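You operate a simulated robot arm through the tools that you are given. There is no shell and no other tool.

You are at the controls of a simulated robot arm. One attempt, no reset.

Task
Wind the blue thread across at speed 3, then lift the yellow lever and switch the winder off.
Fine: switch on and put the lever down first; let it run till it stops. Where these are worked on the way, their far stop is far enough and under half their travel is too little: yellow lever.

It is judged by the outcome, as a careful person would: the job done as asked, and still so three seconds after it is handed in. It fails if anything else is knocked over, pushed out of place, dropped, spilled or broken.

Robot
A 7-joint arm with a two-finger parallel gripper, fixed in place. Base frame: the origin is at the foot of the arm, x ahead of it, y to its left, z up; the work surface is at about z = 0.88. Lengths are in m, angles in degrees, forces in N, time in s.
Its first joint turns from -166.0 to 166.0 degrees. Payload 4.4 kg.
The tool frame sits at the grasp point between the pads (the TCP): z along the fingers, y along the line on which they close. The tips reach 0.023 m beyond it. Largest opening 0.094 m; finger width 0.038, thickness 0.01; the body of the gripper, 0.054 by 0.096 m, starts 0.039 m behind the TCP.
Orientation is that of the tool frame in the base frame, as [roll, pitch, yaw] about the fixed x, y, z axes, in that order (R = Rz(yaw) Ry(pitch) Rx(roll)). With the fingers straight down and closing along the base's y, the tool's x points along the base's -x, its y along +y and its z along -z.

Tools
- The arm moves only by the tool apply_moves. Its argument "increments" is text: rows parted by semicolons, each of 6 numbers parted by spaces: the shift along the tool's x, y, z in m, then the turn, a rotation vector about the tool's x, y, z in degrees. In form: tx ty tz rx ry rz; .... A call has 1 to 20 rows; each row shifts and turns the commanded pose from where the row before left it, along the tool's axes as they then stand. "claw" is the finger opening in m, from 0 to 0.094, set as the call begins (left out, the last holds). A row lasts 0.2 s, in which the tool goes at most 0.05 m and 8.6 degrees; a call with a longer step from one row to the next is refused whole, and so is a gripper value outside its range. Where a pose cannot be reached the arm comes as near as it can. A force on the tool above 90 N (or 10 N above the force at the start of the call, whichever is more), or a blocked arm, ends the call early, and 0.2 s more pass. Each finger travels about 0.108 m/s and halts on what it meets, pressing with about 40 N; the grip force reading is that of the motor and also rises with nothing between the fingers. The clock runs only during rows and for 0.2 s after the last one: add rows that do not move to give the fingers time. It gives the time, the measured TCP pose, the force on the tool (base axes), the opening and the grip force at its end, in the units of the frame above (readings bear some noise), with the torque about the TCP (base axes, N m) and any sound that the robot's microphone picked up, and new pictures: "show" is both (left out), scene, wrist or none.
- Cameras (640 x 400 px; columns grow to the right, rows downward): "scene" is fixed at [0.2182, 0.5001, 1.6707]; the picture's right is [-0.35, -0.94, 0.00], its down [-0.80, 0.30, -0.51] and it looks along [0.48, -0.18, -0.86] (base axes); focal length 320 px, centre (320, 200). "wrist" rides on the gripper at [0.086, 0.016, -0.074] in the tool frame; the picture's right is [-0.18, 0.98, 0.00], its down [-0.58, -0.11, -0.81] and it looks along [-0.79, -0.15, 0.59] (tool axes); focal length 243 px, centre (320, 200).
- measure_at(camera, pixels): for up to 12 pixels [column, row] of the newest picture of that camera ("zoom" is the newest enlarged one), the place [x, y, z] in the base frame of the surface seen there, good to about 0.002 m. The clock stands still meanwhile.
- close_up(camera, box): a new picture of the part [left, top, right, bottom] of that camera's present view, enlarged. The clock stands still meanwhile.
- job_done(): hands the job in; it is judged then, once.

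Unless the task says otherwise, let go and move clear before handing in.

The tools are called as name(argument=value, ...) on one line, values as JSON. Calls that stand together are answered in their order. apply_moves: Moves the arm, as the interface text tells. Its arguments: {"type":"object","properties":{"increments":{"type":"string"},"claw":{"type":"number"},"show":{"type":"string","enum":["both","scene","wrist","none"]}},"required":["increments"]} The other tools are called the same way: measure_at (camera, pixels) gives the place of the surface under pixels of a picture; close_up (camera, box) takes an enlarged picture of a part of a camera's view; job_done () hands the job in.

At the start:

```text
clock: 0.0
position: [0.4785, 0.3044, 1.2699]
ee_rot: [-180.0, 0.0, 180.0]
wrist_force: [0.4, 0.9, 0.2]
wrist_torque: [0.01, 0.01, 0.0]
grip_width: 0.094
grasp_force: 0.0
```

scene: 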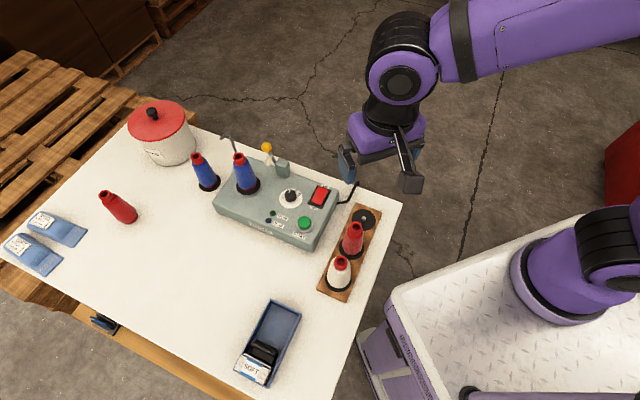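
wrist: 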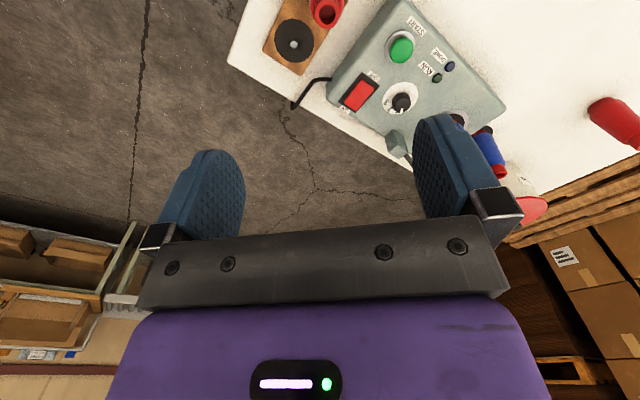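

The scene shows the winder (about pixels 215-340 x 155-250) with a red rocker, dial, green button, and a yellow-tipped lever near (267,147). I'll take close-ups before moving.

close_up(camera="scene", box=[200, 120, 360, 260])

close_up(camera="wrist", box=[300, 0, 560, 200])

```text
2.86 times, centred on (280, 190) of scene
```

zoom: 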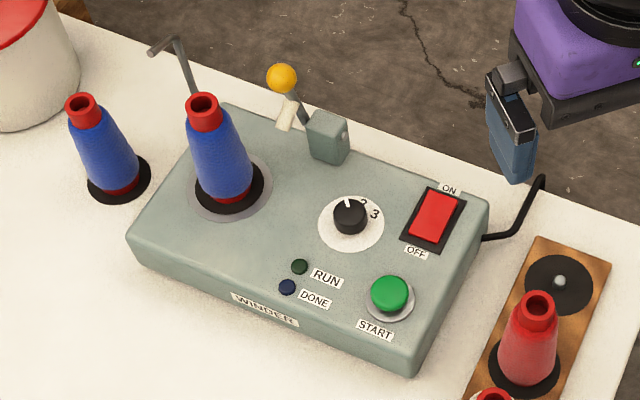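

```text
2.00 times, centred on (430, 100) of wrist
```

zoom: 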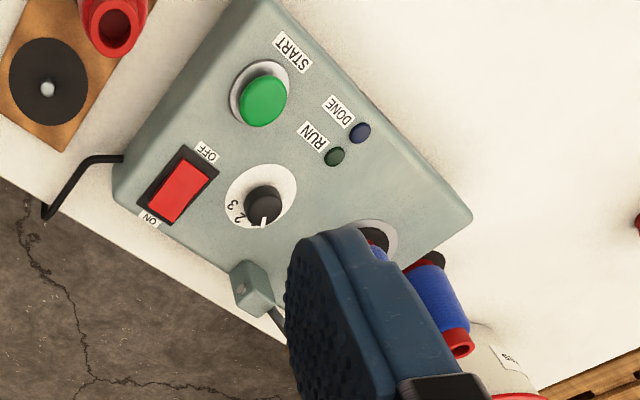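

The winder has a red ON/OFF rocker, a 1-2-3 dial, a green START, RUN/DONE lamps and a yellow-ball lever. I need detail on the cones, the rack and the other items, so I'll zoom in further.

close_up(camera="scene", box=[180, 130, 270, 200])

close_up(camera="scene", box=[300, 190, 400, 300])

close_up(camera="scene", box=[0, 90, 200, 290])

close_up(camera="scene", box=[255, 165, 345, 225])

measure_at(camera="scene", pixels=[[267, 147], [290, 197], [319, 195], [305, 223], [282, 168], [240, 157], [197, 156], [320, 190], [317, 201], [280, 230], [262, 190], [300, 300]])

```text
5.71 times, centred on (225, 165) of scene
```

zoom: 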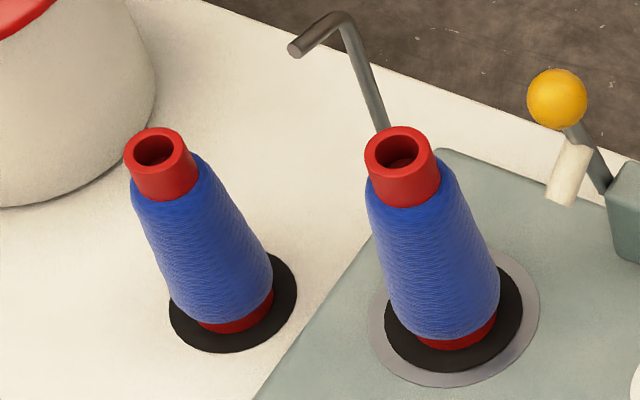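

```text
3.64 times, centred on (350, 245) of scene
```

zoom: 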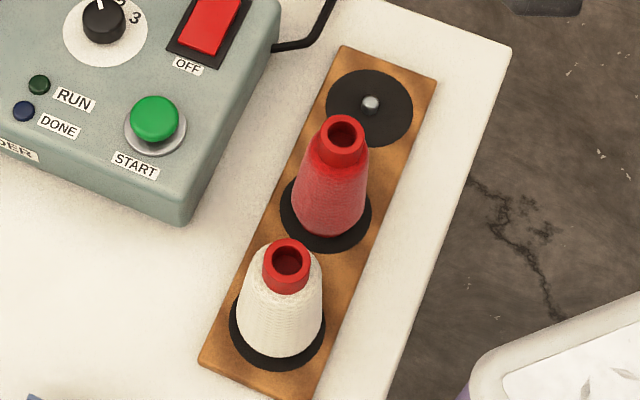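

```text
2.00 times, centred on (100, 190) of scene
```

zoom: 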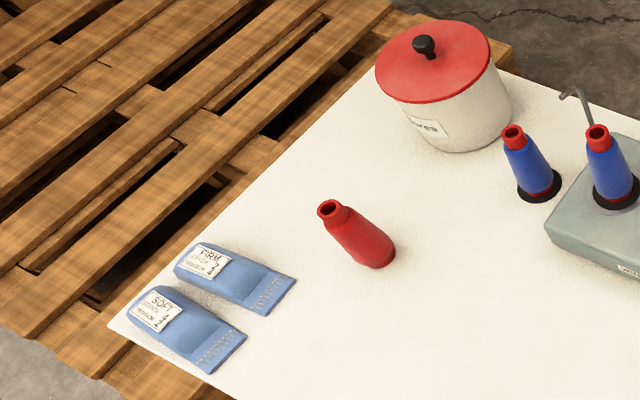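

```text
6.67 times, centred on (300, 195) of scene
```

zoom: 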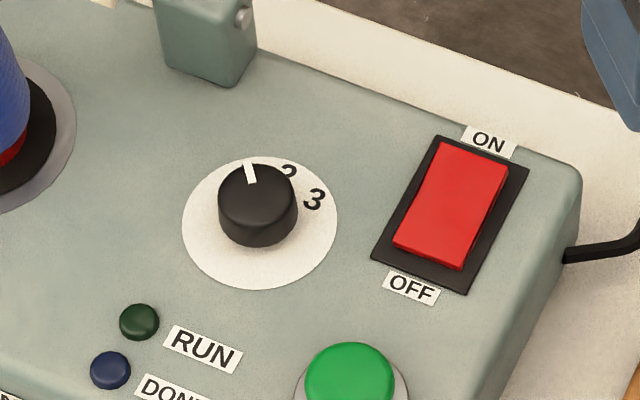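

```text
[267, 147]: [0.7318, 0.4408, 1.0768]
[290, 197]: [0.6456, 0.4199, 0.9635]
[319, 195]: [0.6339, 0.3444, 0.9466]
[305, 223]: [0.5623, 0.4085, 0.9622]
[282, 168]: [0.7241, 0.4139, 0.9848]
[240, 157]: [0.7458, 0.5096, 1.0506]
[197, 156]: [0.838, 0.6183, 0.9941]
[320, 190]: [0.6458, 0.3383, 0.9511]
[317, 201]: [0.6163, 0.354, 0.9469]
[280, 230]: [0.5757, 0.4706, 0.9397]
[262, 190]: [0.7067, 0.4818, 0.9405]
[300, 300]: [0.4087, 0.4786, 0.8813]
```

Both the outer pin (208,183) and the winder spindle (248,187) carry blue cones, and a bare red cone stands at (118,207). I'll zoom in on the labels and cones to understand which is supply and which is take-up.

close_up(camera="scene", box=[0, 205, 90, 280])

close_up(camera="scene", box=[225, 290, 310, 395])

close_up(camera="scene", box=[90, 180, 150, 230])

close_up(camera="scene", box=[120, 90, 200, 170])

close_up(camera="wrist", box=[430, 90, 560, 220])

close_up(camera="scene", box=[250, 135, 300, 185])

```text
5.33 times, centred on (45, 242) of scene
```

zoom: 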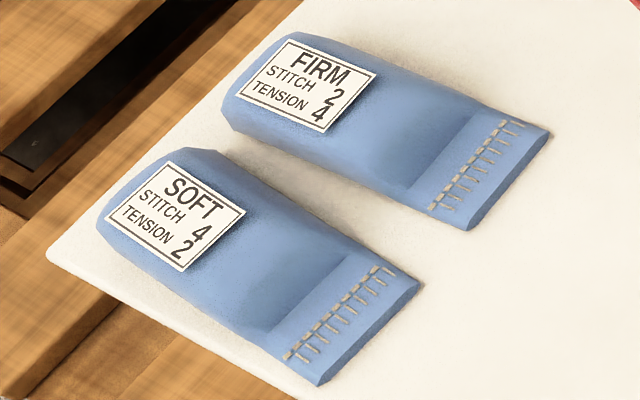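

```text
3.81 times, centred on (268, 342) of scene
```

zoom: 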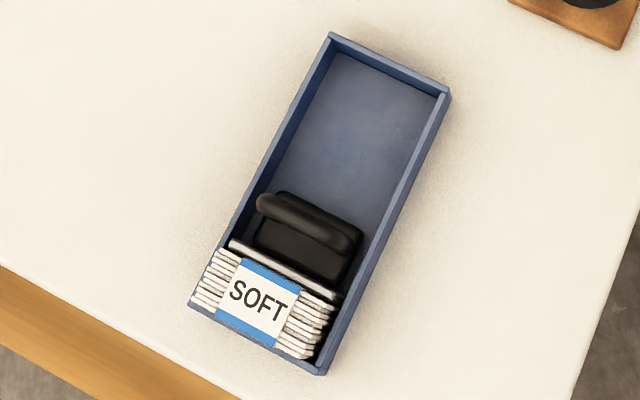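

```text
8.00 times, centred on (120, 205) of scene
```

zoom: 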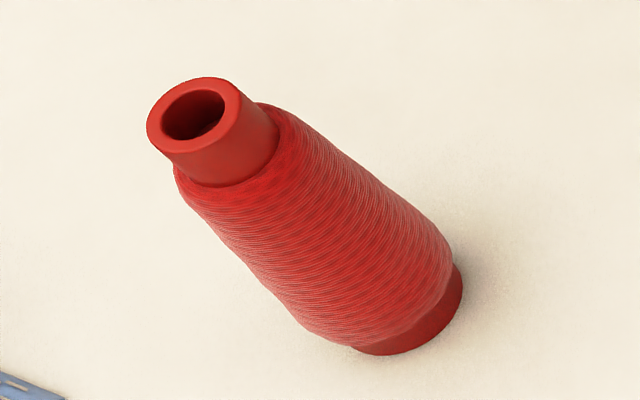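

```text
5.00 times, centred on (160, 130) of scene
```

zoom: 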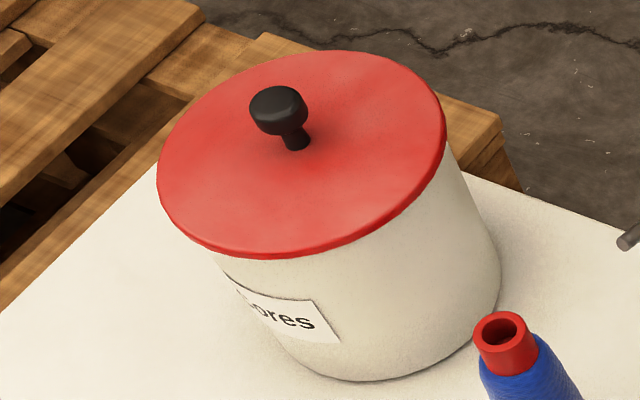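

```text
3.08 times, centred on (495, 155) of wrist
```

zoom: 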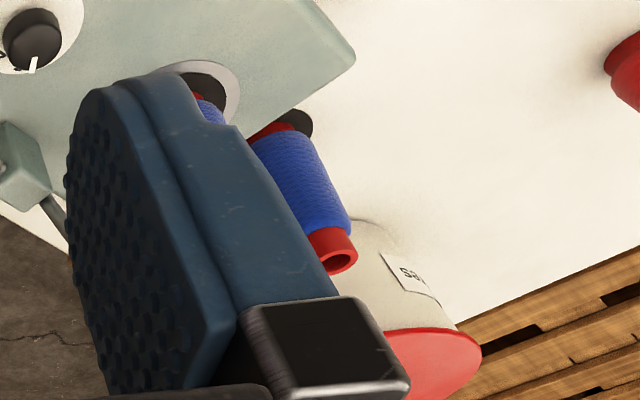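

```text
8.00 times, centred on (275, 160) of scene
```

zoom: 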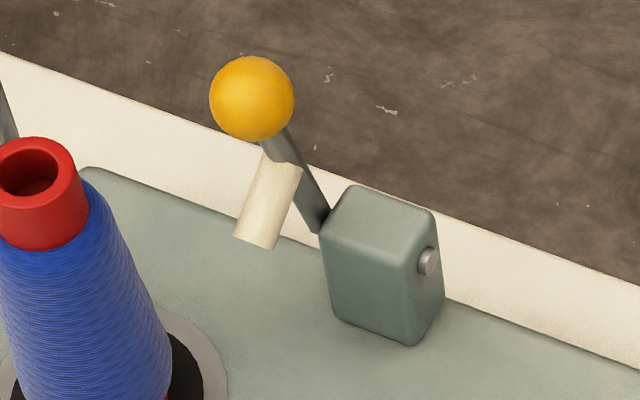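

Cones come in coloured pairs; a blue one sits on the supply pin and another blue on the spindle, so the thread is already loaded and I only need the controls. I'll measure the box corners, dial, rocker, lever and cone tops before approaching.

measure_at(camera="scene", pixels=[[237, 187], [216, 205], [303, 242], [338, 194], [268, 150], [271, 157], [268, 163], [275, 165], [287, 172], [288, 165], [281, 178], [240, 161]])

measure_at(camera="scene", pixels=[[290, 188], [281, 196], [297, 205], [304, 196], [287, 192], [293, 195], [288, 200], [305, 224], [319, 188], [316, 203], [325, 191], [312, 199]])

```text
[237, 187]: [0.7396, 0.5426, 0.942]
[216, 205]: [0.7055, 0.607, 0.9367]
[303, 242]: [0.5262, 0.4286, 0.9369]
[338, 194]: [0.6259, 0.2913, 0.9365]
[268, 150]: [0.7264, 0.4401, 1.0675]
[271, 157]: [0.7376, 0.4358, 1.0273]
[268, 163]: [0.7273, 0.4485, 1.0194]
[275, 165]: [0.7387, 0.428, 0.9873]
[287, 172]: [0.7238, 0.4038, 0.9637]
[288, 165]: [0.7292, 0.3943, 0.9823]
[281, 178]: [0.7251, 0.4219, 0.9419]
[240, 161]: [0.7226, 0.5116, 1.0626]
```

```text
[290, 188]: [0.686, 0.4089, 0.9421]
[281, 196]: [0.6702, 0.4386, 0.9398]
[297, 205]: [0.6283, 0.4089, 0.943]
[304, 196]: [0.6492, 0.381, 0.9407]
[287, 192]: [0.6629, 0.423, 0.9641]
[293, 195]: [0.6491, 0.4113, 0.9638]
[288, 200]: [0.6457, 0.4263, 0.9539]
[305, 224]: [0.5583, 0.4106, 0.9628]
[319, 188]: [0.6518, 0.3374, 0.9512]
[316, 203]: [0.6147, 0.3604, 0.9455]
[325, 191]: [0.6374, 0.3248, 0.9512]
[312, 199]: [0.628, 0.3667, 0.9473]
```

The winder top is at z≈0.94, its long axis runs about 45° in base axes (left = [0.7,0.7]), and the lever pivots on an axis along it at about [0.727,0.41,0.98]. I'll turn the tool to yaw 135 and move above the front of the winder for a closer look with the wrist camera.

apply_moves(increments="0 0 0 0 0 7.5; 0 0 0 0 0 7.5; 0 0 0 0 0 7.5; 0 0 0 0 0 7.5; 0 0 0 0 0 7.5; 0 0 0 0 0 7.5; 0.01 0.0362 0.0157 0 0 0; 0.01 0.0362 0.0157 0 0 0; 0.01 0.0362 0.0157 0 0 0; 0.01 0.0362 0.0157 0 0 0; 0.01 0.0362 0.0157 0 0 0; 0.01 0.0362 0.0157 0 0 0; 0 0 0 0 0 0", show="both")

```text
clock: 2.8
position: [0.5909, 0.5011, 1.173]
ee_rot: [180.0, -0.1, 135.0]
wrist_force: [-0.6, -0.6, 0.6]
wrist_torque: [-0.03, -0.02, -0.02]
grip_width: 0.0939
grasp_force: 0.0
```

scene: 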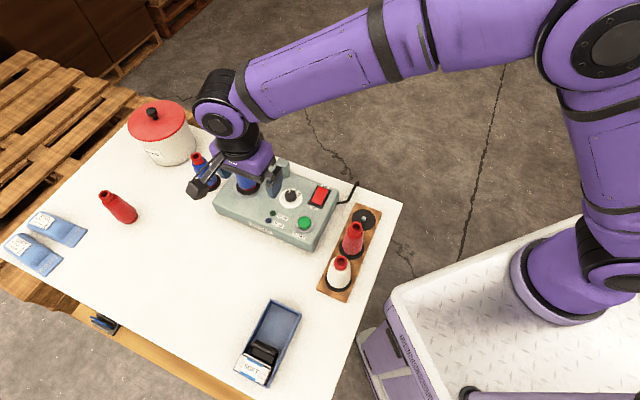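
wrist: 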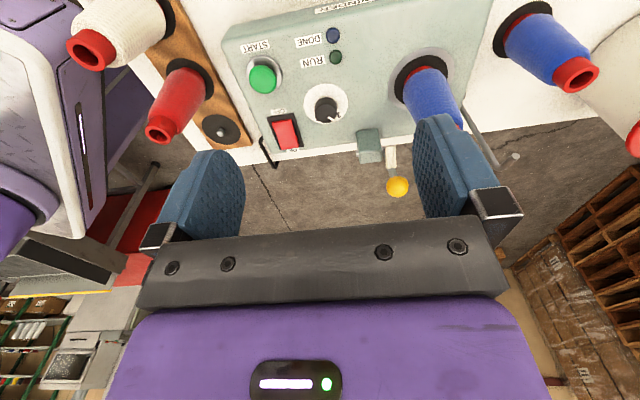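

The winder fills the top of the wrist picture, with the dial at (326,108), rocker at (286,133) and yellow ball at (397,187). I'll zoom in to read the dial and the lever.

close_up(camera="wrist", box=[230, 20, 350, 160])

measure_at(camera="zoom", pixels=[[320, 200]])

close_up(camera="wrist", box=[340, 110, 440, 210])

close_up(camera="wrist", box=[295, 80, 355, 130])

measure_at(camera="wrist", pixels=[[326, 108], [263, 78], [285, 125], [289, 143], [281, 118], [397, 187], [391, 160], [371, 140], [228, 38], [270, 155], [425, 85], [548, 45]])

```text
2.86 times, centred on (290, 90) of wrist
```

zoom: 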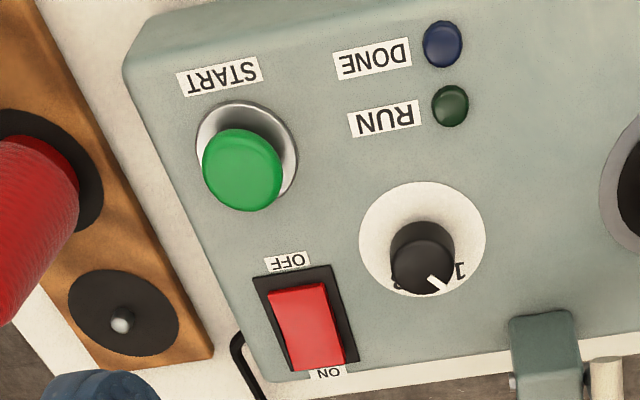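

```text
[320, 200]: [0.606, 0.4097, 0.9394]
```

```text
4.00 times, centred on (390, 160) of wrist
```

zoom: 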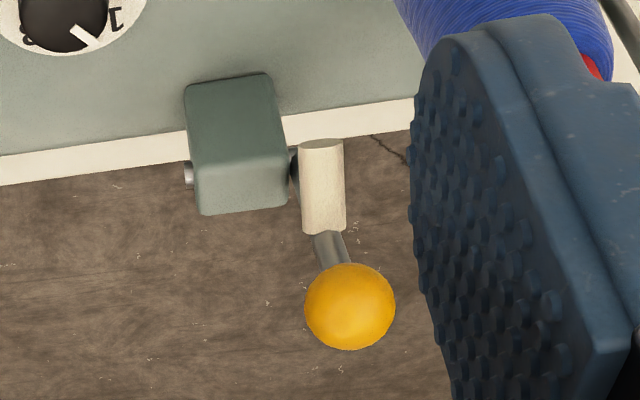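

```text
8.00 times, centred on (325, 105) of wrist
```

zoom: 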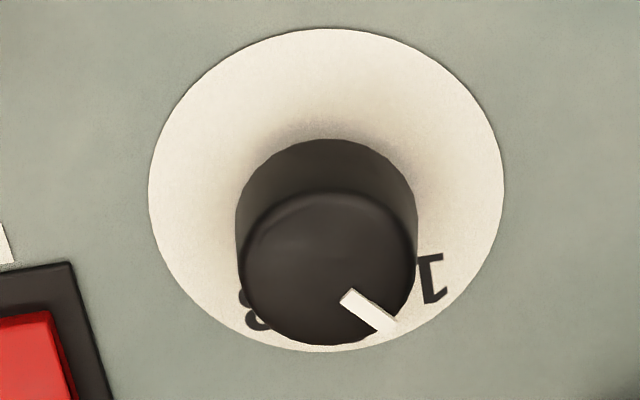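

```text
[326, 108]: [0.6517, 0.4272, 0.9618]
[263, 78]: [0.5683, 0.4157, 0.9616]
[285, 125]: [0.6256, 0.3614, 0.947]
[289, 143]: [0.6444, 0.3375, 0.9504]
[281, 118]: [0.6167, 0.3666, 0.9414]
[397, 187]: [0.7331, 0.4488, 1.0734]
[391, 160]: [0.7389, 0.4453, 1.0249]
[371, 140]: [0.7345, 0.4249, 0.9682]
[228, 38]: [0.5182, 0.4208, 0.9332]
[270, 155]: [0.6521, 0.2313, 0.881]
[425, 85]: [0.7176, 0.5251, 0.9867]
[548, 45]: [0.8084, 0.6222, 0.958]
```

The pointer sits near "1" (wrist zoom 370,310), and 2 and 3 lie further toward the rocker side. I'll measure the numeral positions and the disc from the scene camera to get the exact turn angle.

close_up(camera="scene", box=[270, 180, 310, 210])

measure_at(camera="scene", pixels=[[299.1, 194.7], [295.2, 190.5], [279.5, 197.8], [302.2, 197.8], [291, 188.5], [291, 208]])

```text
13.33 times, centred on (290, 195) of scene
```

zoom: 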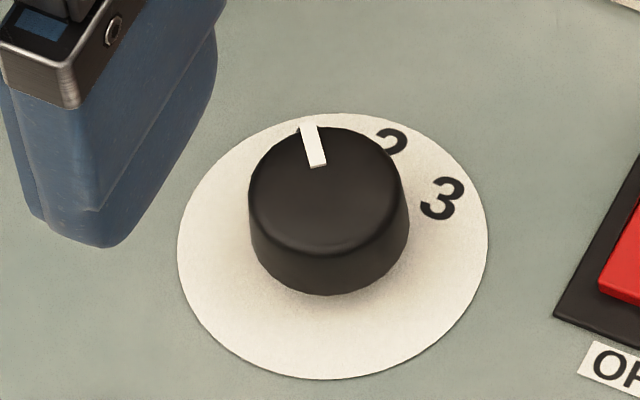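

```text
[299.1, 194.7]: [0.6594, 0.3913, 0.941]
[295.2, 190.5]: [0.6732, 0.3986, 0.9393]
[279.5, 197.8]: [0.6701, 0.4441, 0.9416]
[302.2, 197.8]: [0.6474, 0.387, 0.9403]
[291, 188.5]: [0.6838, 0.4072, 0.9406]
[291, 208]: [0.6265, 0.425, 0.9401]
```

The scene close-up gives the numerals and the pointer clearly. I'll measure these points on the zoom picture.

measure_at(camera="zoom", pixels=[[443, 199], [388, 143], [182, 250], [483, 238], [310, 116], [335, 377], [310, 128], [318, 162], [325, 200], [253, 190], [402, 180], [330, 250]])

close_up(camera="scene", box=[270, 175, 340, 240])

```text
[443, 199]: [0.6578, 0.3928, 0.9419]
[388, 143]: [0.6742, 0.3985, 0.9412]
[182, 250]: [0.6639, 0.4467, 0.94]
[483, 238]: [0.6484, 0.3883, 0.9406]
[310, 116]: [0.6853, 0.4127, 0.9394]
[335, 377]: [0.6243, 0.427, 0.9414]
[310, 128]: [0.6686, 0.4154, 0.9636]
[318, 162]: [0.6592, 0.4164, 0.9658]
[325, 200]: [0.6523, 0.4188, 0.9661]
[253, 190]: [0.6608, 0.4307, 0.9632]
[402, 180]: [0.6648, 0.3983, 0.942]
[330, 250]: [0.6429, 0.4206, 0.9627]
```

```text
6.15 times, centred on (305, 208) of scene
```

zoom: 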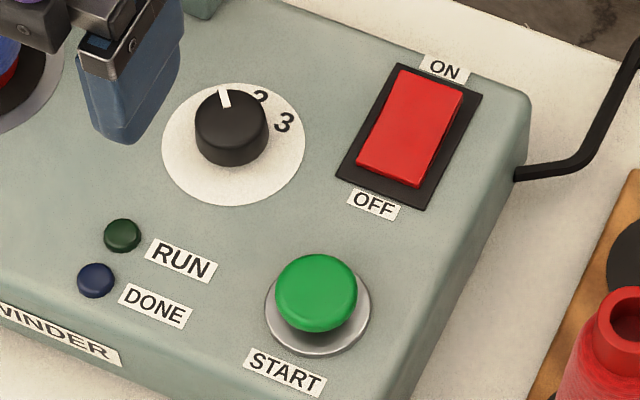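

The dial centre is about [0.655,0.419]; the pointer is at about -6° (the "1") and "3" is at about -84°, so I need roughly an 80° clockwise turn seen from above. I'll turn the tool to yaw 220 so that a turn to yaw 140 keeps the camera side away from lever and cone, and move above the dial.

apply_moves(increments="0 0 0 0 0 -8.5; 0 0 0 0 0 -8.5; 0 0 0 0 0 -8.5; 0 0 0 0 0 -8.5; 0 0 0 0 0 -8.5; 0 0 0 0 0 -8.5; 0 0 0 0 0 -8.5; 0 0 0 0 0 -8.5; 0 0 0 0 0 -8.5; 0 0 0 0 0 -8.5; 0.001 -0.026 0.02 0 0 0; 0.001 -0.026 0.02 0 0 0; 0.001 -0.026 0.02 0 0 0; 0.0007 -0.0261 0.02 0 0 0; 0 0 0 0 0 0", claw=0.05, show="both")

```text
clock: 6.0
position: [0.6531, 0.4171, 1.0955]
ee_rot: [180.0, 0.0, -140.0]
wrist_force: [-0.5, -0.2, 0.3]
wrist_torque: [0.03, 0.03, 0.02]
grip_width: 0.05
grasp_force: 0.1
```

scene: 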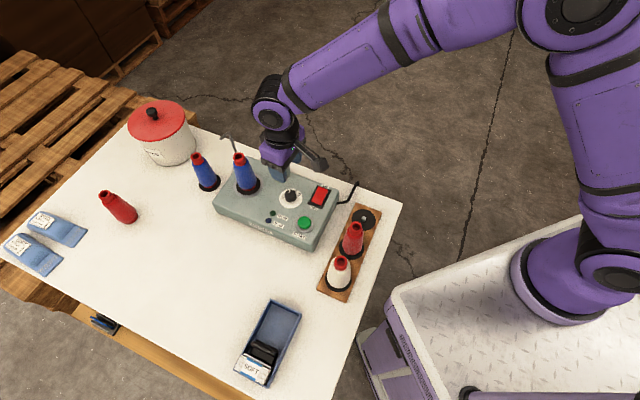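
wrist: 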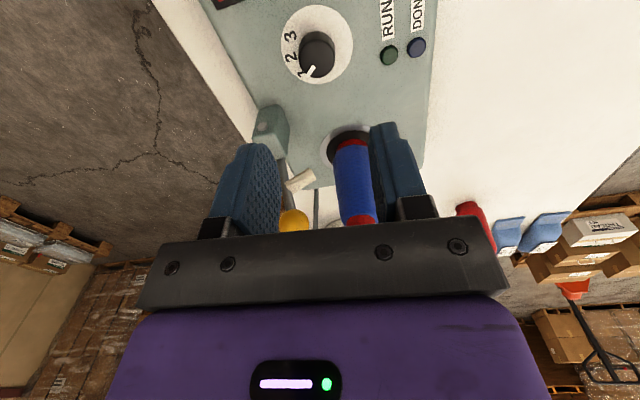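

The wrist picture now shows the dial at (317,50) with 1, 2 and 3. I'll zoom in and measure the numerals and the knob centre.

close_up(camera="wrist", box=[270, 0, 360, 90])

```text
4.44 times, centred on (315, 45) of wrist
```

zoom: 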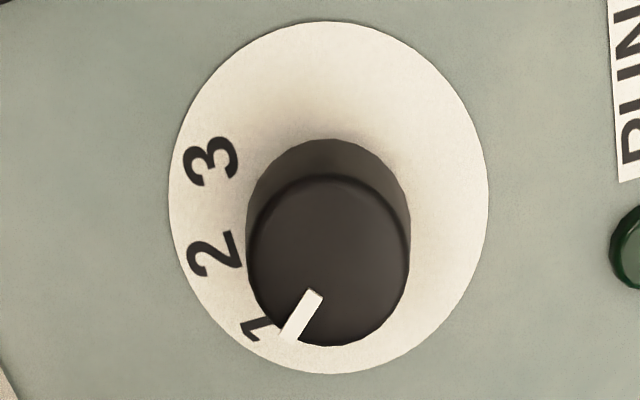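

measure_at(camera="zoom", pixels=[[212, 160], [214, 255], [258, 328], [172, 195], [485, 200], [330, 25], [330, 370], [286, 335], [316, 295], [255, 260], [403, 260], [330, 185]])

```text
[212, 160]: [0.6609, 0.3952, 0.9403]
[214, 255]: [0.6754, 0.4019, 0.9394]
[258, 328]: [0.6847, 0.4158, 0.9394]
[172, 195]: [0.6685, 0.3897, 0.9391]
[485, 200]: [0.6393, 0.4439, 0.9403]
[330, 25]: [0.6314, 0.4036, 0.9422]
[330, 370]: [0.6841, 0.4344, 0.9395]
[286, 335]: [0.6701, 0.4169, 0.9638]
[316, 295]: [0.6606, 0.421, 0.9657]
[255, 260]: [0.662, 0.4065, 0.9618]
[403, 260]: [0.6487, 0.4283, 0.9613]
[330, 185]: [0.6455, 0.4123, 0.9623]
```

The knob centre is about [0.6555,0.418] with diameter about 0.027, its top at 0.964. I'll lower the open fingers around it, keeping the tips about 5 mm above the panel.

apply_moves(increments="-0.0024 -0.0009 0.03 0 0 0; 0 0 0.03 0 0 0; 0 0 0.03 0 0 0; 0 0 0.02 0 0 0; 0 0 0.0155 0 0 0; 0 0 0 0 0 0", show="both")

```text
clock: 7.4
position: [0.656, 0.4203, 0.9708]
ee_rot: [180.0, 0.0, -139.9]
wrist_force: [0.6, -0.1, 0.3]
wrist_torque: [0.03, 0.0, 0.01]
grip_width: 0.0497
grasp_force: 0.0
```

scene: 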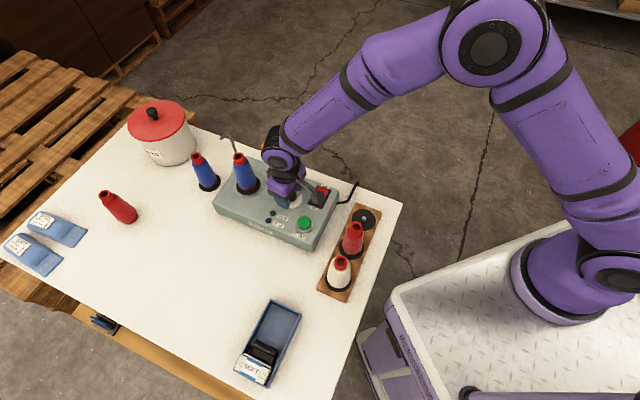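
wrist: 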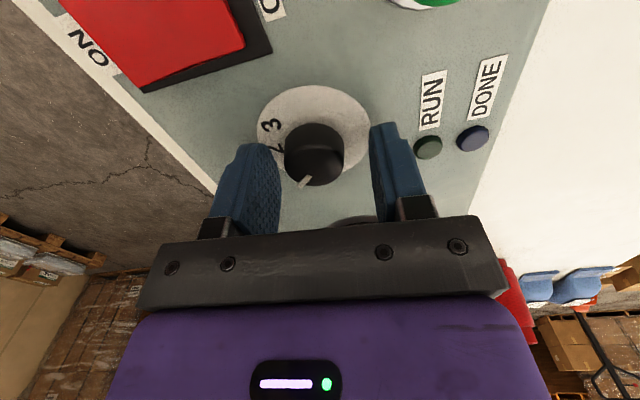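

The knob sits between the fingers (315,155). I'll close on it and check the grip before turning.

apply_moves(increments="0 0 0 0 0 0; 0 0 0 0 0 0; 0 0 0 0 0 0", claw=0.01, show="wrist")

```text
clock: 8.2
position: [0.6584, 0.4172, 0.971]
ee_rot: [-179.9, 0.0, -140.0]
wrist_force: [14.0, -18.0, 1.4]
wrist_torque: [-0.6, -0.42, 0.05]
grip_width: 0.0309
grasp_force: 44.8
```

wrist: 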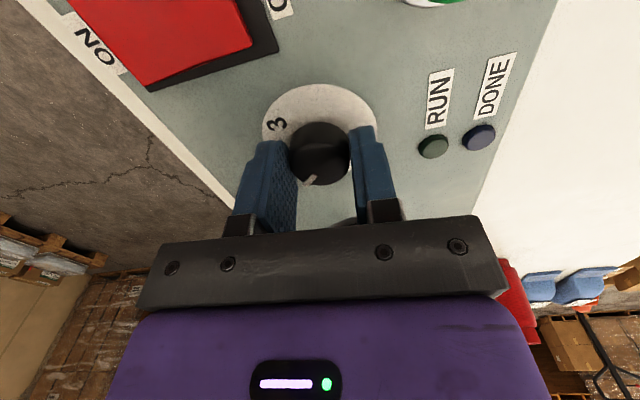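

The grip holds at 0.031 but a side force of about 23 N shows the grasp is a few mm off-centre along tool y. I'll shift by about -3.5 mm to relax it and then begin the turn with half the angle.

apply_moves(increments="0 -0.0035 0 0 0 0; 0 0 0 0 0 6; 0 0 0 0 0 8; 0 0 0 0 0 8; 0 0 0 0 0 8; 0 0 0 0 0 8; 0 0 0 0 0 0", show="wrist")

```text
clock: 9.8
position: [0.6578, 0.4175, 0.9718]
ee_rot: [179.9, 0.1, -178.2]
wrist_force: [8.0, -3.2, 26.0]
wrist_torque: [-0.08, -0.08, 0.02]
grip_width: 0.0309
grasp_force: 45.0
```

wrist: 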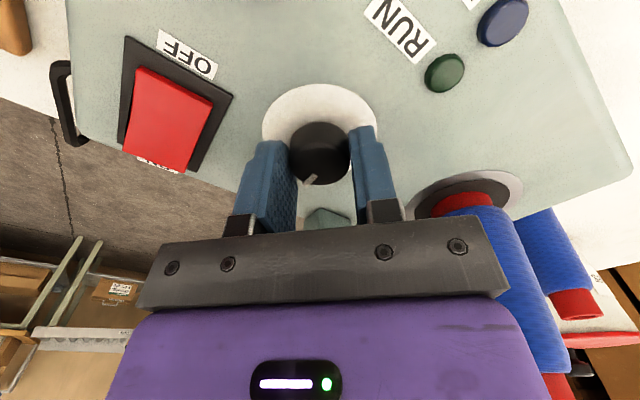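

The pointer (308,180) kept its place relative to the fingers, so the knob turned with the gripper by 38°. I'll continue the remaining 40°.

apply_moves(increments="0 0 0 0 0 8; 0 0 0 0 0 8; 0 0 0 0 0 8; 0 0 0 0 0 8; 0 0 0 0 0 8; 0 0 0 0 0 0", show="both")

```text
clock: 11.2
position: [0.659, 0.4164, 0.972]
ee_rot: [179.9, 0.0, 141.8]
wrist_force: [7.1, 0.8, 44.3]
wrist_torque: [0.0, 0.03, -0.07]
grip_width: 0.0311
grasp_force: 45.0
```

scene: 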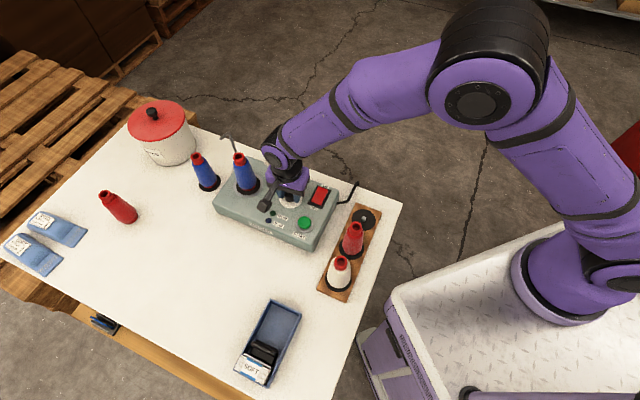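
wrist: 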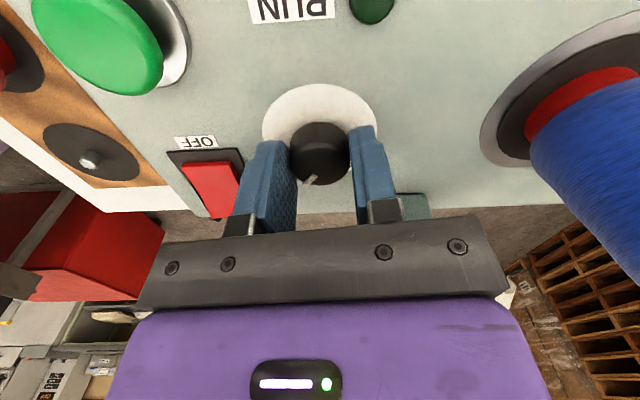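

The knob is turned about 78°, with the pointer still aligned in the fingers at (308,180). I'll open and rise clear to check the pointer against "3".

apply_moves(increments="0 0 0 0 0 0; 0 0 0 0 0 0; 0 0 -0.02 0 0 0; 0 0 -0.03 0 0 0; 0 0 -0.03 0 0 0; 0 0 -0.03 0 0 0; 0 0 0 0 0 0", claw=0.055, show="both")

close_up(camera="wrist", box=[270, 0, 370, 120])

close_up(camera="scene", box=[265, 175, 325, 215])

```text
clock: 12.8
position: [0.6572, 0.4169, 1.08]
ee_rot: [-180.0, 0.0, 142.0]
wrist_force: [0.4, 0.0, 0.9]
wrist_torque: [0.02, 0.01, 0.03]
grip_width: 0.055
grasp_force: 0.0
```

scene: 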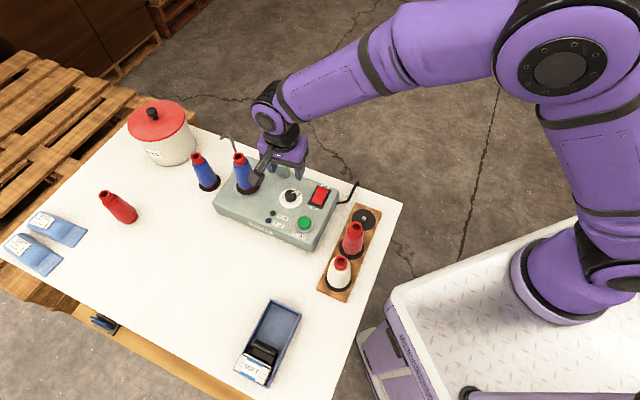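
wrist: 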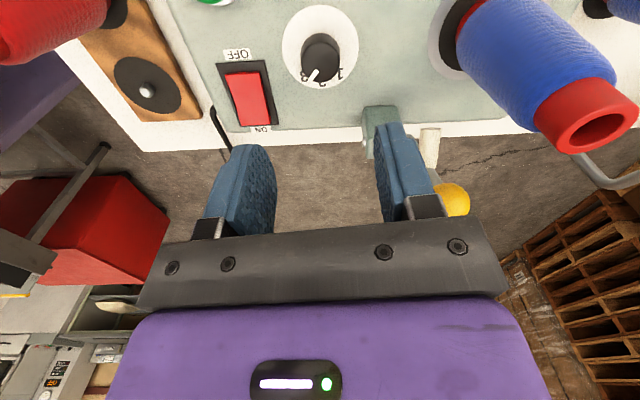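

```text
3.33 times, centred on (320, 60) of wrist
```

zoom: 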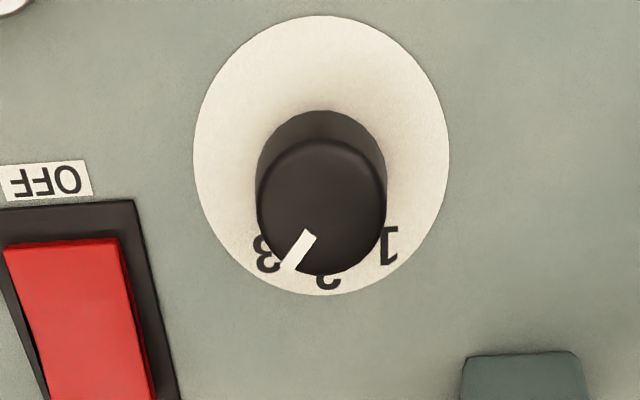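

```text
10.00 times, centred on (295, 195) of scene
```

zoom: 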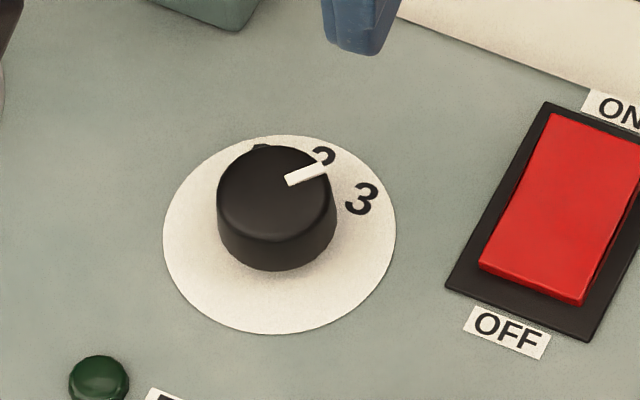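

The pointer now aims at "3" (scene zoom: pointer 288,181→326,167, numeral at 362,199). I'll measure points to verify the angle numerically.

measure_at(camera="zoom", pixels=[[362, 199], [322, 169], [291, 181], [166, 235], [393, 233], [277, 138], [280, 331], [220, 197], [331, 187], [270, 152], [277, 230], [305, 175]])

close_up(camera="wrist", box=[270, 0, 370, 100])

```text
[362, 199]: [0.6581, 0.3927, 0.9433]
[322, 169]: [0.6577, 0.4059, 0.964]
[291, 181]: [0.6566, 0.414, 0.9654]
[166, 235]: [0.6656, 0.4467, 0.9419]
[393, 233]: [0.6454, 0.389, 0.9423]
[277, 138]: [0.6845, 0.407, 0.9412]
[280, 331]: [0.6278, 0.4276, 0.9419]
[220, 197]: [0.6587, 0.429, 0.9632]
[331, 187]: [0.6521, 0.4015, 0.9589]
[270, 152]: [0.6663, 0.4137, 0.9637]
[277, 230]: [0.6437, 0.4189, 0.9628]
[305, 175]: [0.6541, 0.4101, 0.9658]
```

```text
4.00 times, centred on (320, 50) of wrist
```

zoom: 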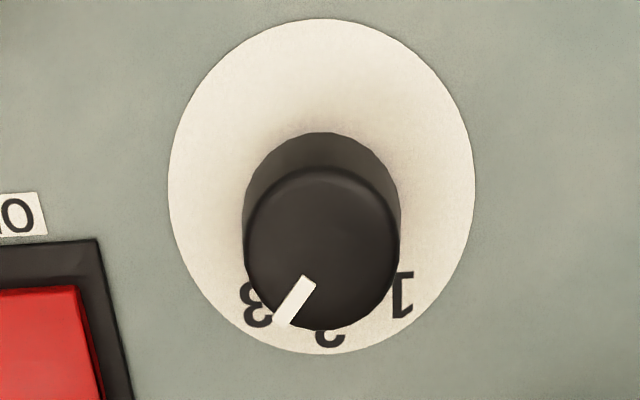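

The pointer reads about -81° and "3" about -80 to -85°, so the dial is on 3. Next is the rocker; I'll measure its corners and the lever parts.

close_up(camera="scene", box=[300, 180, 345, 215])

```text
11.43 times, centred on (322, 198) of scene
```

zoom: 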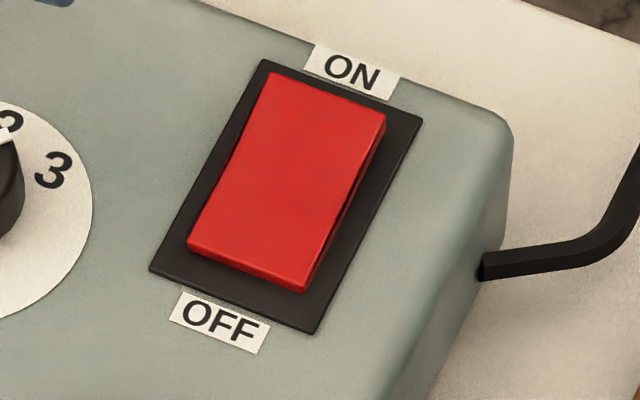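

measure_at(camera="zoom", pixels=[[275, 80], [378, 117], [300, 283], [195, 240], [320, 105], [255, 260], [288, 180], [264, 64], [417, 122], [312, 328], [155, 268], [345, 70]])

```text
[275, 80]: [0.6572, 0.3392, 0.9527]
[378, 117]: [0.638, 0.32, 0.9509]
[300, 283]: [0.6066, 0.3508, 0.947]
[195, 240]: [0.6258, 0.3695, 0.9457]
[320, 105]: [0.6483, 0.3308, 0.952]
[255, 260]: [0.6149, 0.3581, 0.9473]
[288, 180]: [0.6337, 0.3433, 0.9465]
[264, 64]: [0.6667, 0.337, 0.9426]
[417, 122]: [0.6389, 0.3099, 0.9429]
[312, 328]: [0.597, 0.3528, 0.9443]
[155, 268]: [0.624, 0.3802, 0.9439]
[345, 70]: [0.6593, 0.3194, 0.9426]
```

The rocker is tilted with the OFF end down (z≈0.9465) and the ON end proud (z≈0.952), centred at [0.632,0.345] and exactly 45°. I'll close the fingers, turn to yaw -135 and go above the ON end.

apply_moves(increments="0 0 0 0 0 -8.3; 0 0 0 0 0 -8.3; 0 0 0 0 0 -8.3; 0 0 0 0 0 -8.3; 0 0 0 0 0 -8.3; 0 0 0 0 0 -8.3; 0 0 0 0 0 -8.3; 0 0 0 0 0 -8.3; 0 0 0 0 0 -8.3; 0 0 0 0 0 -8.3; 0.0228 -0.0154 0.0267 0 0 0; 0.0228 -0.0154 0.0267 0 0 0; 0.0229 -0.0155 0.0266 0 0 0; 0 0 0 0 0 0", claw=0, show="both")

close_up(camera="wrist", box=[220, 20, 420, 220])

```text
clock: 15.8
position: [0.6403, 0.3349, 0.999]
ee_rot: [-180.0, 0.0, -135.0]
wrist_force: [0.3, 1.6, 0.6]
wrist_torque: [0.03, 0.01, -0.01]
grip_width: 0.0
grasp_force: 40.0
```

scene: 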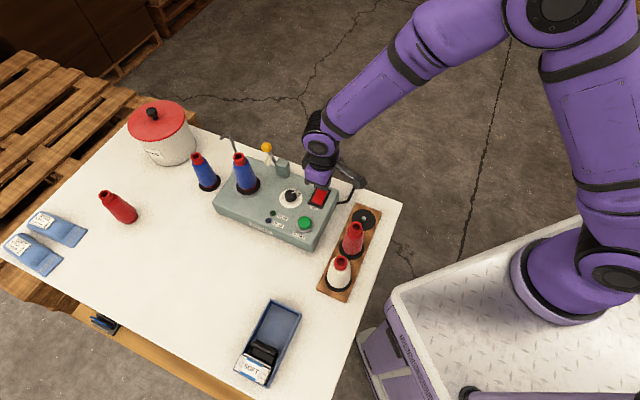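
wrist: 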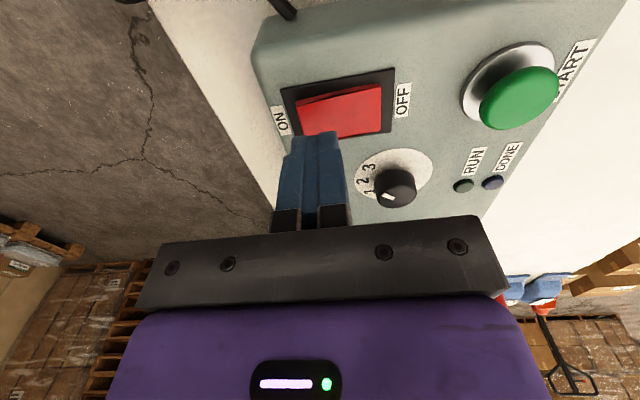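

```text
2.00 times, centred on (320, 120) of wrist
```

zoom: 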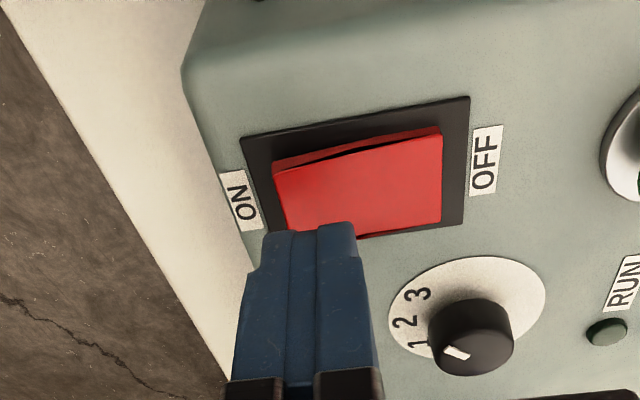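

The fingers are just above the ON end. The dial pointer near wrist (388,197) deserves a check, so I'll zoom in before pressing.

close_up(camera="wrist", box=[350, 140, 440, 215])

close_up(camera="scene", box=[265, 175, 325, 215])

```text
5.33 times, centred on (395, 178) of wrist
```

zoom: 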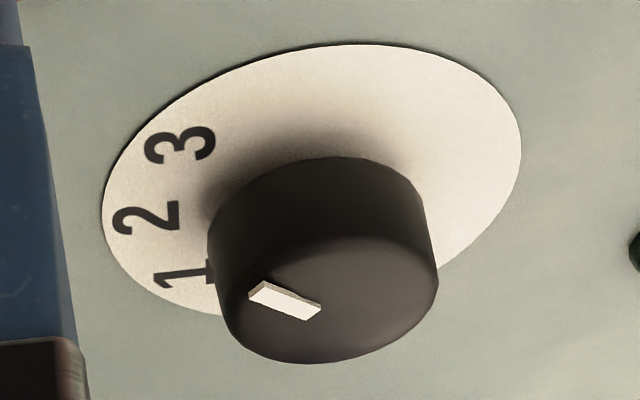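

```text
10.00 times, centred on (295, 195) of scene
```

zoom: 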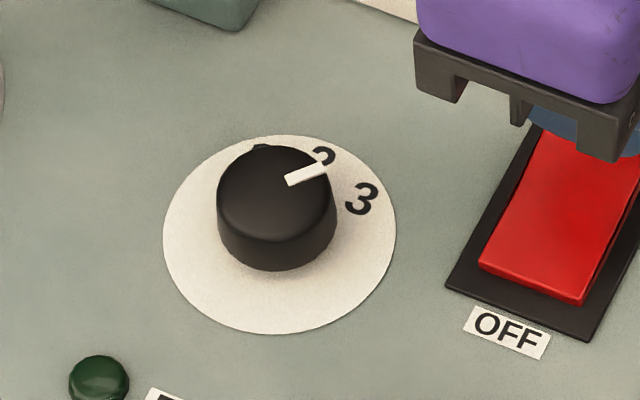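

The pointer is aligned with 3 in both views. Now I'll press the ON end down with the closed fingertips in small steps.

apply_moves(increments="0 0 0.02 0 0 0; 0 0 0.004 0 0 0; 0 0 0.004 0 0 0; 0 0 0.003 0 0 0; 0 0 0.002 0 0 0; 0 0 0 0 0 0", show="wrist")

```text
clock: 17.2
position: [0.6421, 0.3351, 0.9723]
ee_rot: [-179.9, 0.4, -135.1]
wrist_force: [-14.0, -17.2, 34.5]
wrist_torque: [-0.46, 0.92, 0.21]
grip_width: 0.0
grasp_force: 40.4
stopped in row 6: the force on the tool passed its limit at 91 N (the readings are from after the stop); the commanded pose is now the measured one
```

wrist: 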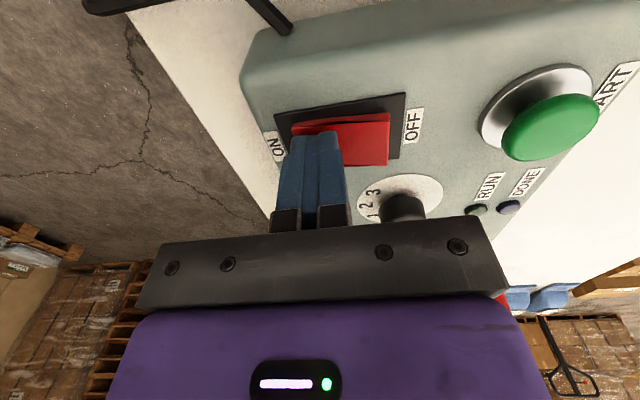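

The press reached its 90 N limit with the tips at about z 0.949. I'll rise to see whether the rocker has flipped.

apply_moves(increments="0 0 -0.02 0 0 0; 0 0 -0.03 0 0 0; 0 0 -0.03 0 0 0; 0 0 0 0 0 0", show="both")

close_up(camera="wrist", box=[260, 10, 420, 170])

close_up(camera="scene", box=[300, 180, 345, 215])

```text
clock: 18.2
position: [0.6437, 0.335, 1.0494]
ee_rot: [180.0, 0.4, -135.1]
wrist_force: [0.3, 0.2, 0.0]
wrist_torque: [0.02, -0.01, 0.01]
grip_width: 0.0
grasp_force: 40.3
```

scene: 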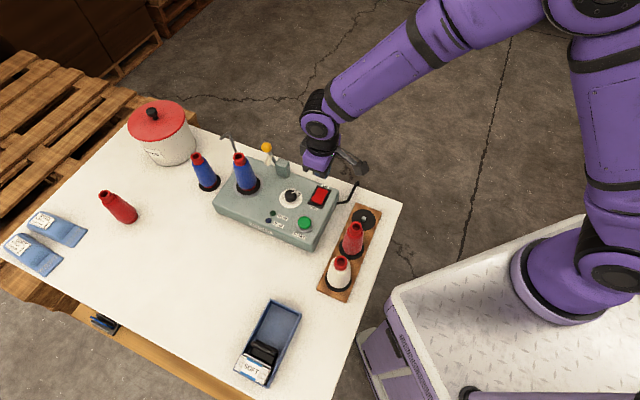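
wrist: 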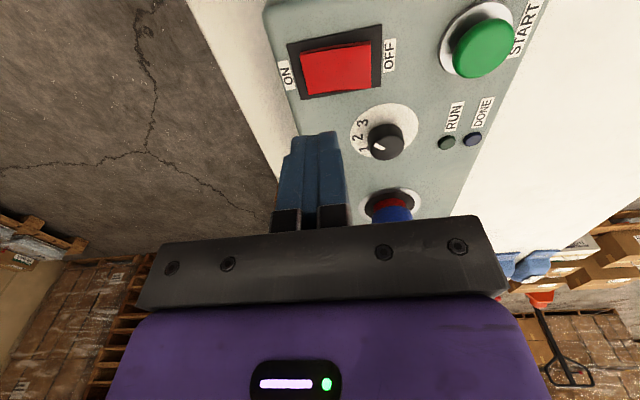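

```text
2.50 times, centred on (340, 90) of wrist
```

zoom: 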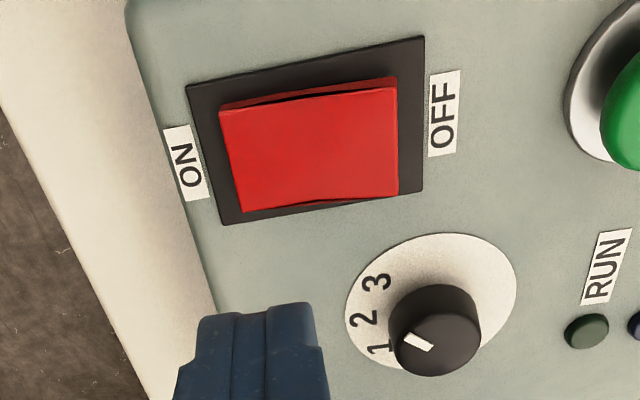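

```text
11.43 times, centred on (322, 198) of scene
```

zoom: 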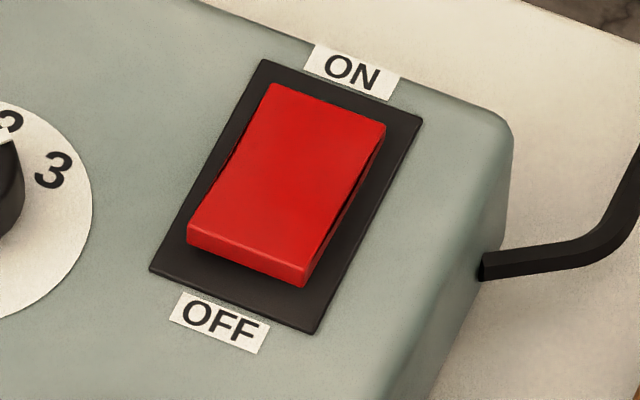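

The rocker now looks flipped (OFF end thicker/raised at zoom (245,262)). I'll confirm the heights and look at the lever in profile.

measure_at(camera="zoom", pixels=[[275, 90], [378, 127], [300, 270], [195, 230], [320, 112], [255, 245]])

close_up(camera="scene", box=[225, 130, 305, 200])

```text
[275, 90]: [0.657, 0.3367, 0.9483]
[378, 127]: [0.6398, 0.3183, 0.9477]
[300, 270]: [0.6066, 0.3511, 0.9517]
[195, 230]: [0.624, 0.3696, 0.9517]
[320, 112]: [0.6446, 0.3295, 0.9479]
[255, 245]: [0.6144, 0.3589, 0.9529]
```

```text
5.71 times, centred on (265, 165) of scene
```

zoom: 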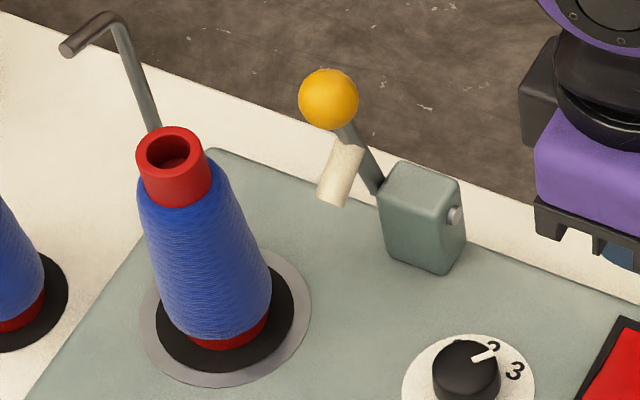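

The rocker is ON (ON end z 0.948, OFF end 0.952). Now I'll measure the lever geometry.

measure_at(camera="zoom", pixels=[[329, 98], [305, 98], [354, 98], [329, 74], [329, 124], [372, 168], [378, 185], [345, 155], [332, 192], [454, 215], [410, 175], [424, 260]])

measure_at(camera="scene", pixels=[[242, 181], [250, 193], [240, 190], [262, 180], [255, 192], [228, 195], [275, 216], [270, 221]])

```text
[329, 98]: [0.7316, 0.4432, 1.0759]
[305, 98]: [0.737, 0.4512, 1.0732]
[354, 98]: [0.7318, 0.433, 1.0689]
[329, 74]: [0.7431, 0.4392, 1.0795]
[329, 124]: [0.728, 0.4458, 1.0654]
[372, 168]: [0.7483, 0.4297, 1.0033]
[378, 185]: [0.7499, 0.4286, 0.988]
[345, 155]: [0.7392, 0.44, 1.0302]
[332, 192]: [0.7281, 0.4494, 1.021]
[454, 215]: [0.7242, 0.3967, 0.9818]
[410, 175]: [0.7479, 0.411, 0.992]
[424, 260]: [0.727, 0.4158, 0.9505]
```

```text
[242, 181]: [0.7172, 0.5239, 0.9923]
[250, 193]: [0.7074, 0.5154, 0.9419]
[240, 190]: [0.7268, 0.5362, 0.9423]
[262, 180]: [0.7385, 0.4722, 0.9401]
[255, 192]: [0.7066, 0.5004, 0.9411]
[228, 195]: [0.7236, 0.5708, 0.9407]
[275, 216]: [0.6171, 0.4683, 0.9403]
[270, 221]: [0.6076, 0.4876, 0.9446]
```

The lever pivots about B-axis: ball centre about [0.740,0.442,1.066], pivot height ~0.982, leaning 14° forward, and it swings forward-down beside the cone. I'll go up and over, stopping behind and above the ball with closed fingers.

apply_moves(increments="0 0 -0.04 0 0 0; 0 0 -0.041 0 0 0; -0.033 -0.0053 0 0 0 0; -0.033 -0.0053 0 0 0 0; -0.033 -0.0053 0 0 0 0; -0.033 -0.0053 0 0 0 0; 0 0 0 0 0 0", claw=0, show="both")

close_up(camera="scene", box=[225, 120, 315, 200])

```text
clock: 19.8
position: [0.7504, 0.414, 1.1331]
ee_rot: [-179.9, 0.2, -135.0]
wrist_force: [-0.1, 0.8, 0.4]
wrist_torque: [-0.01, -0.01, 0.02]
grip_width: 0.0
grasp_force: 40.0
```

scene: 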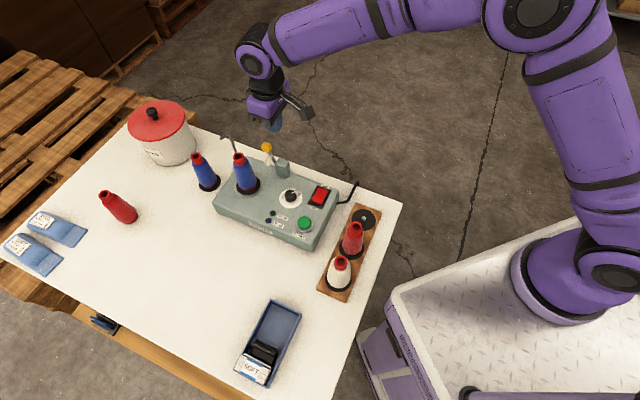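
wrist: 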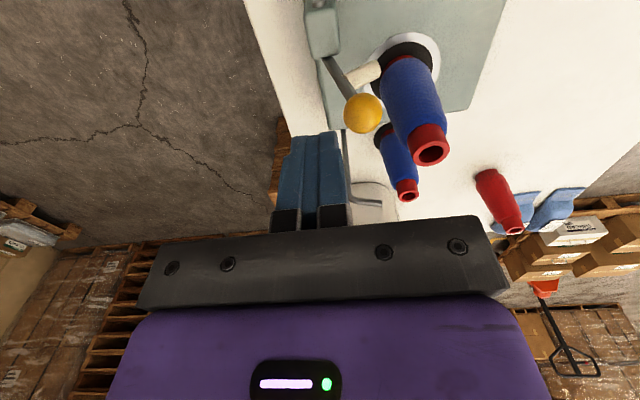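

```text
5.00 times, centred on (270, 160) of scene
```

zoom: 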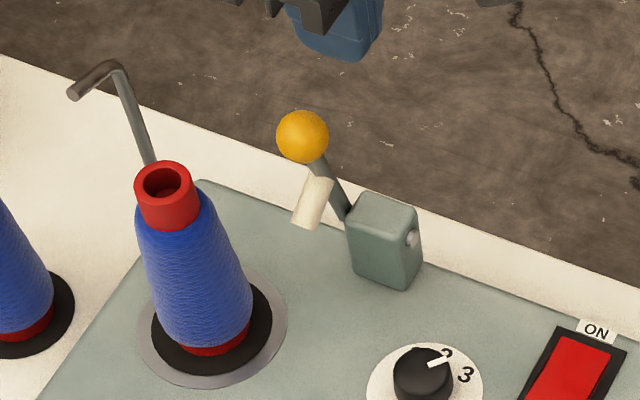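

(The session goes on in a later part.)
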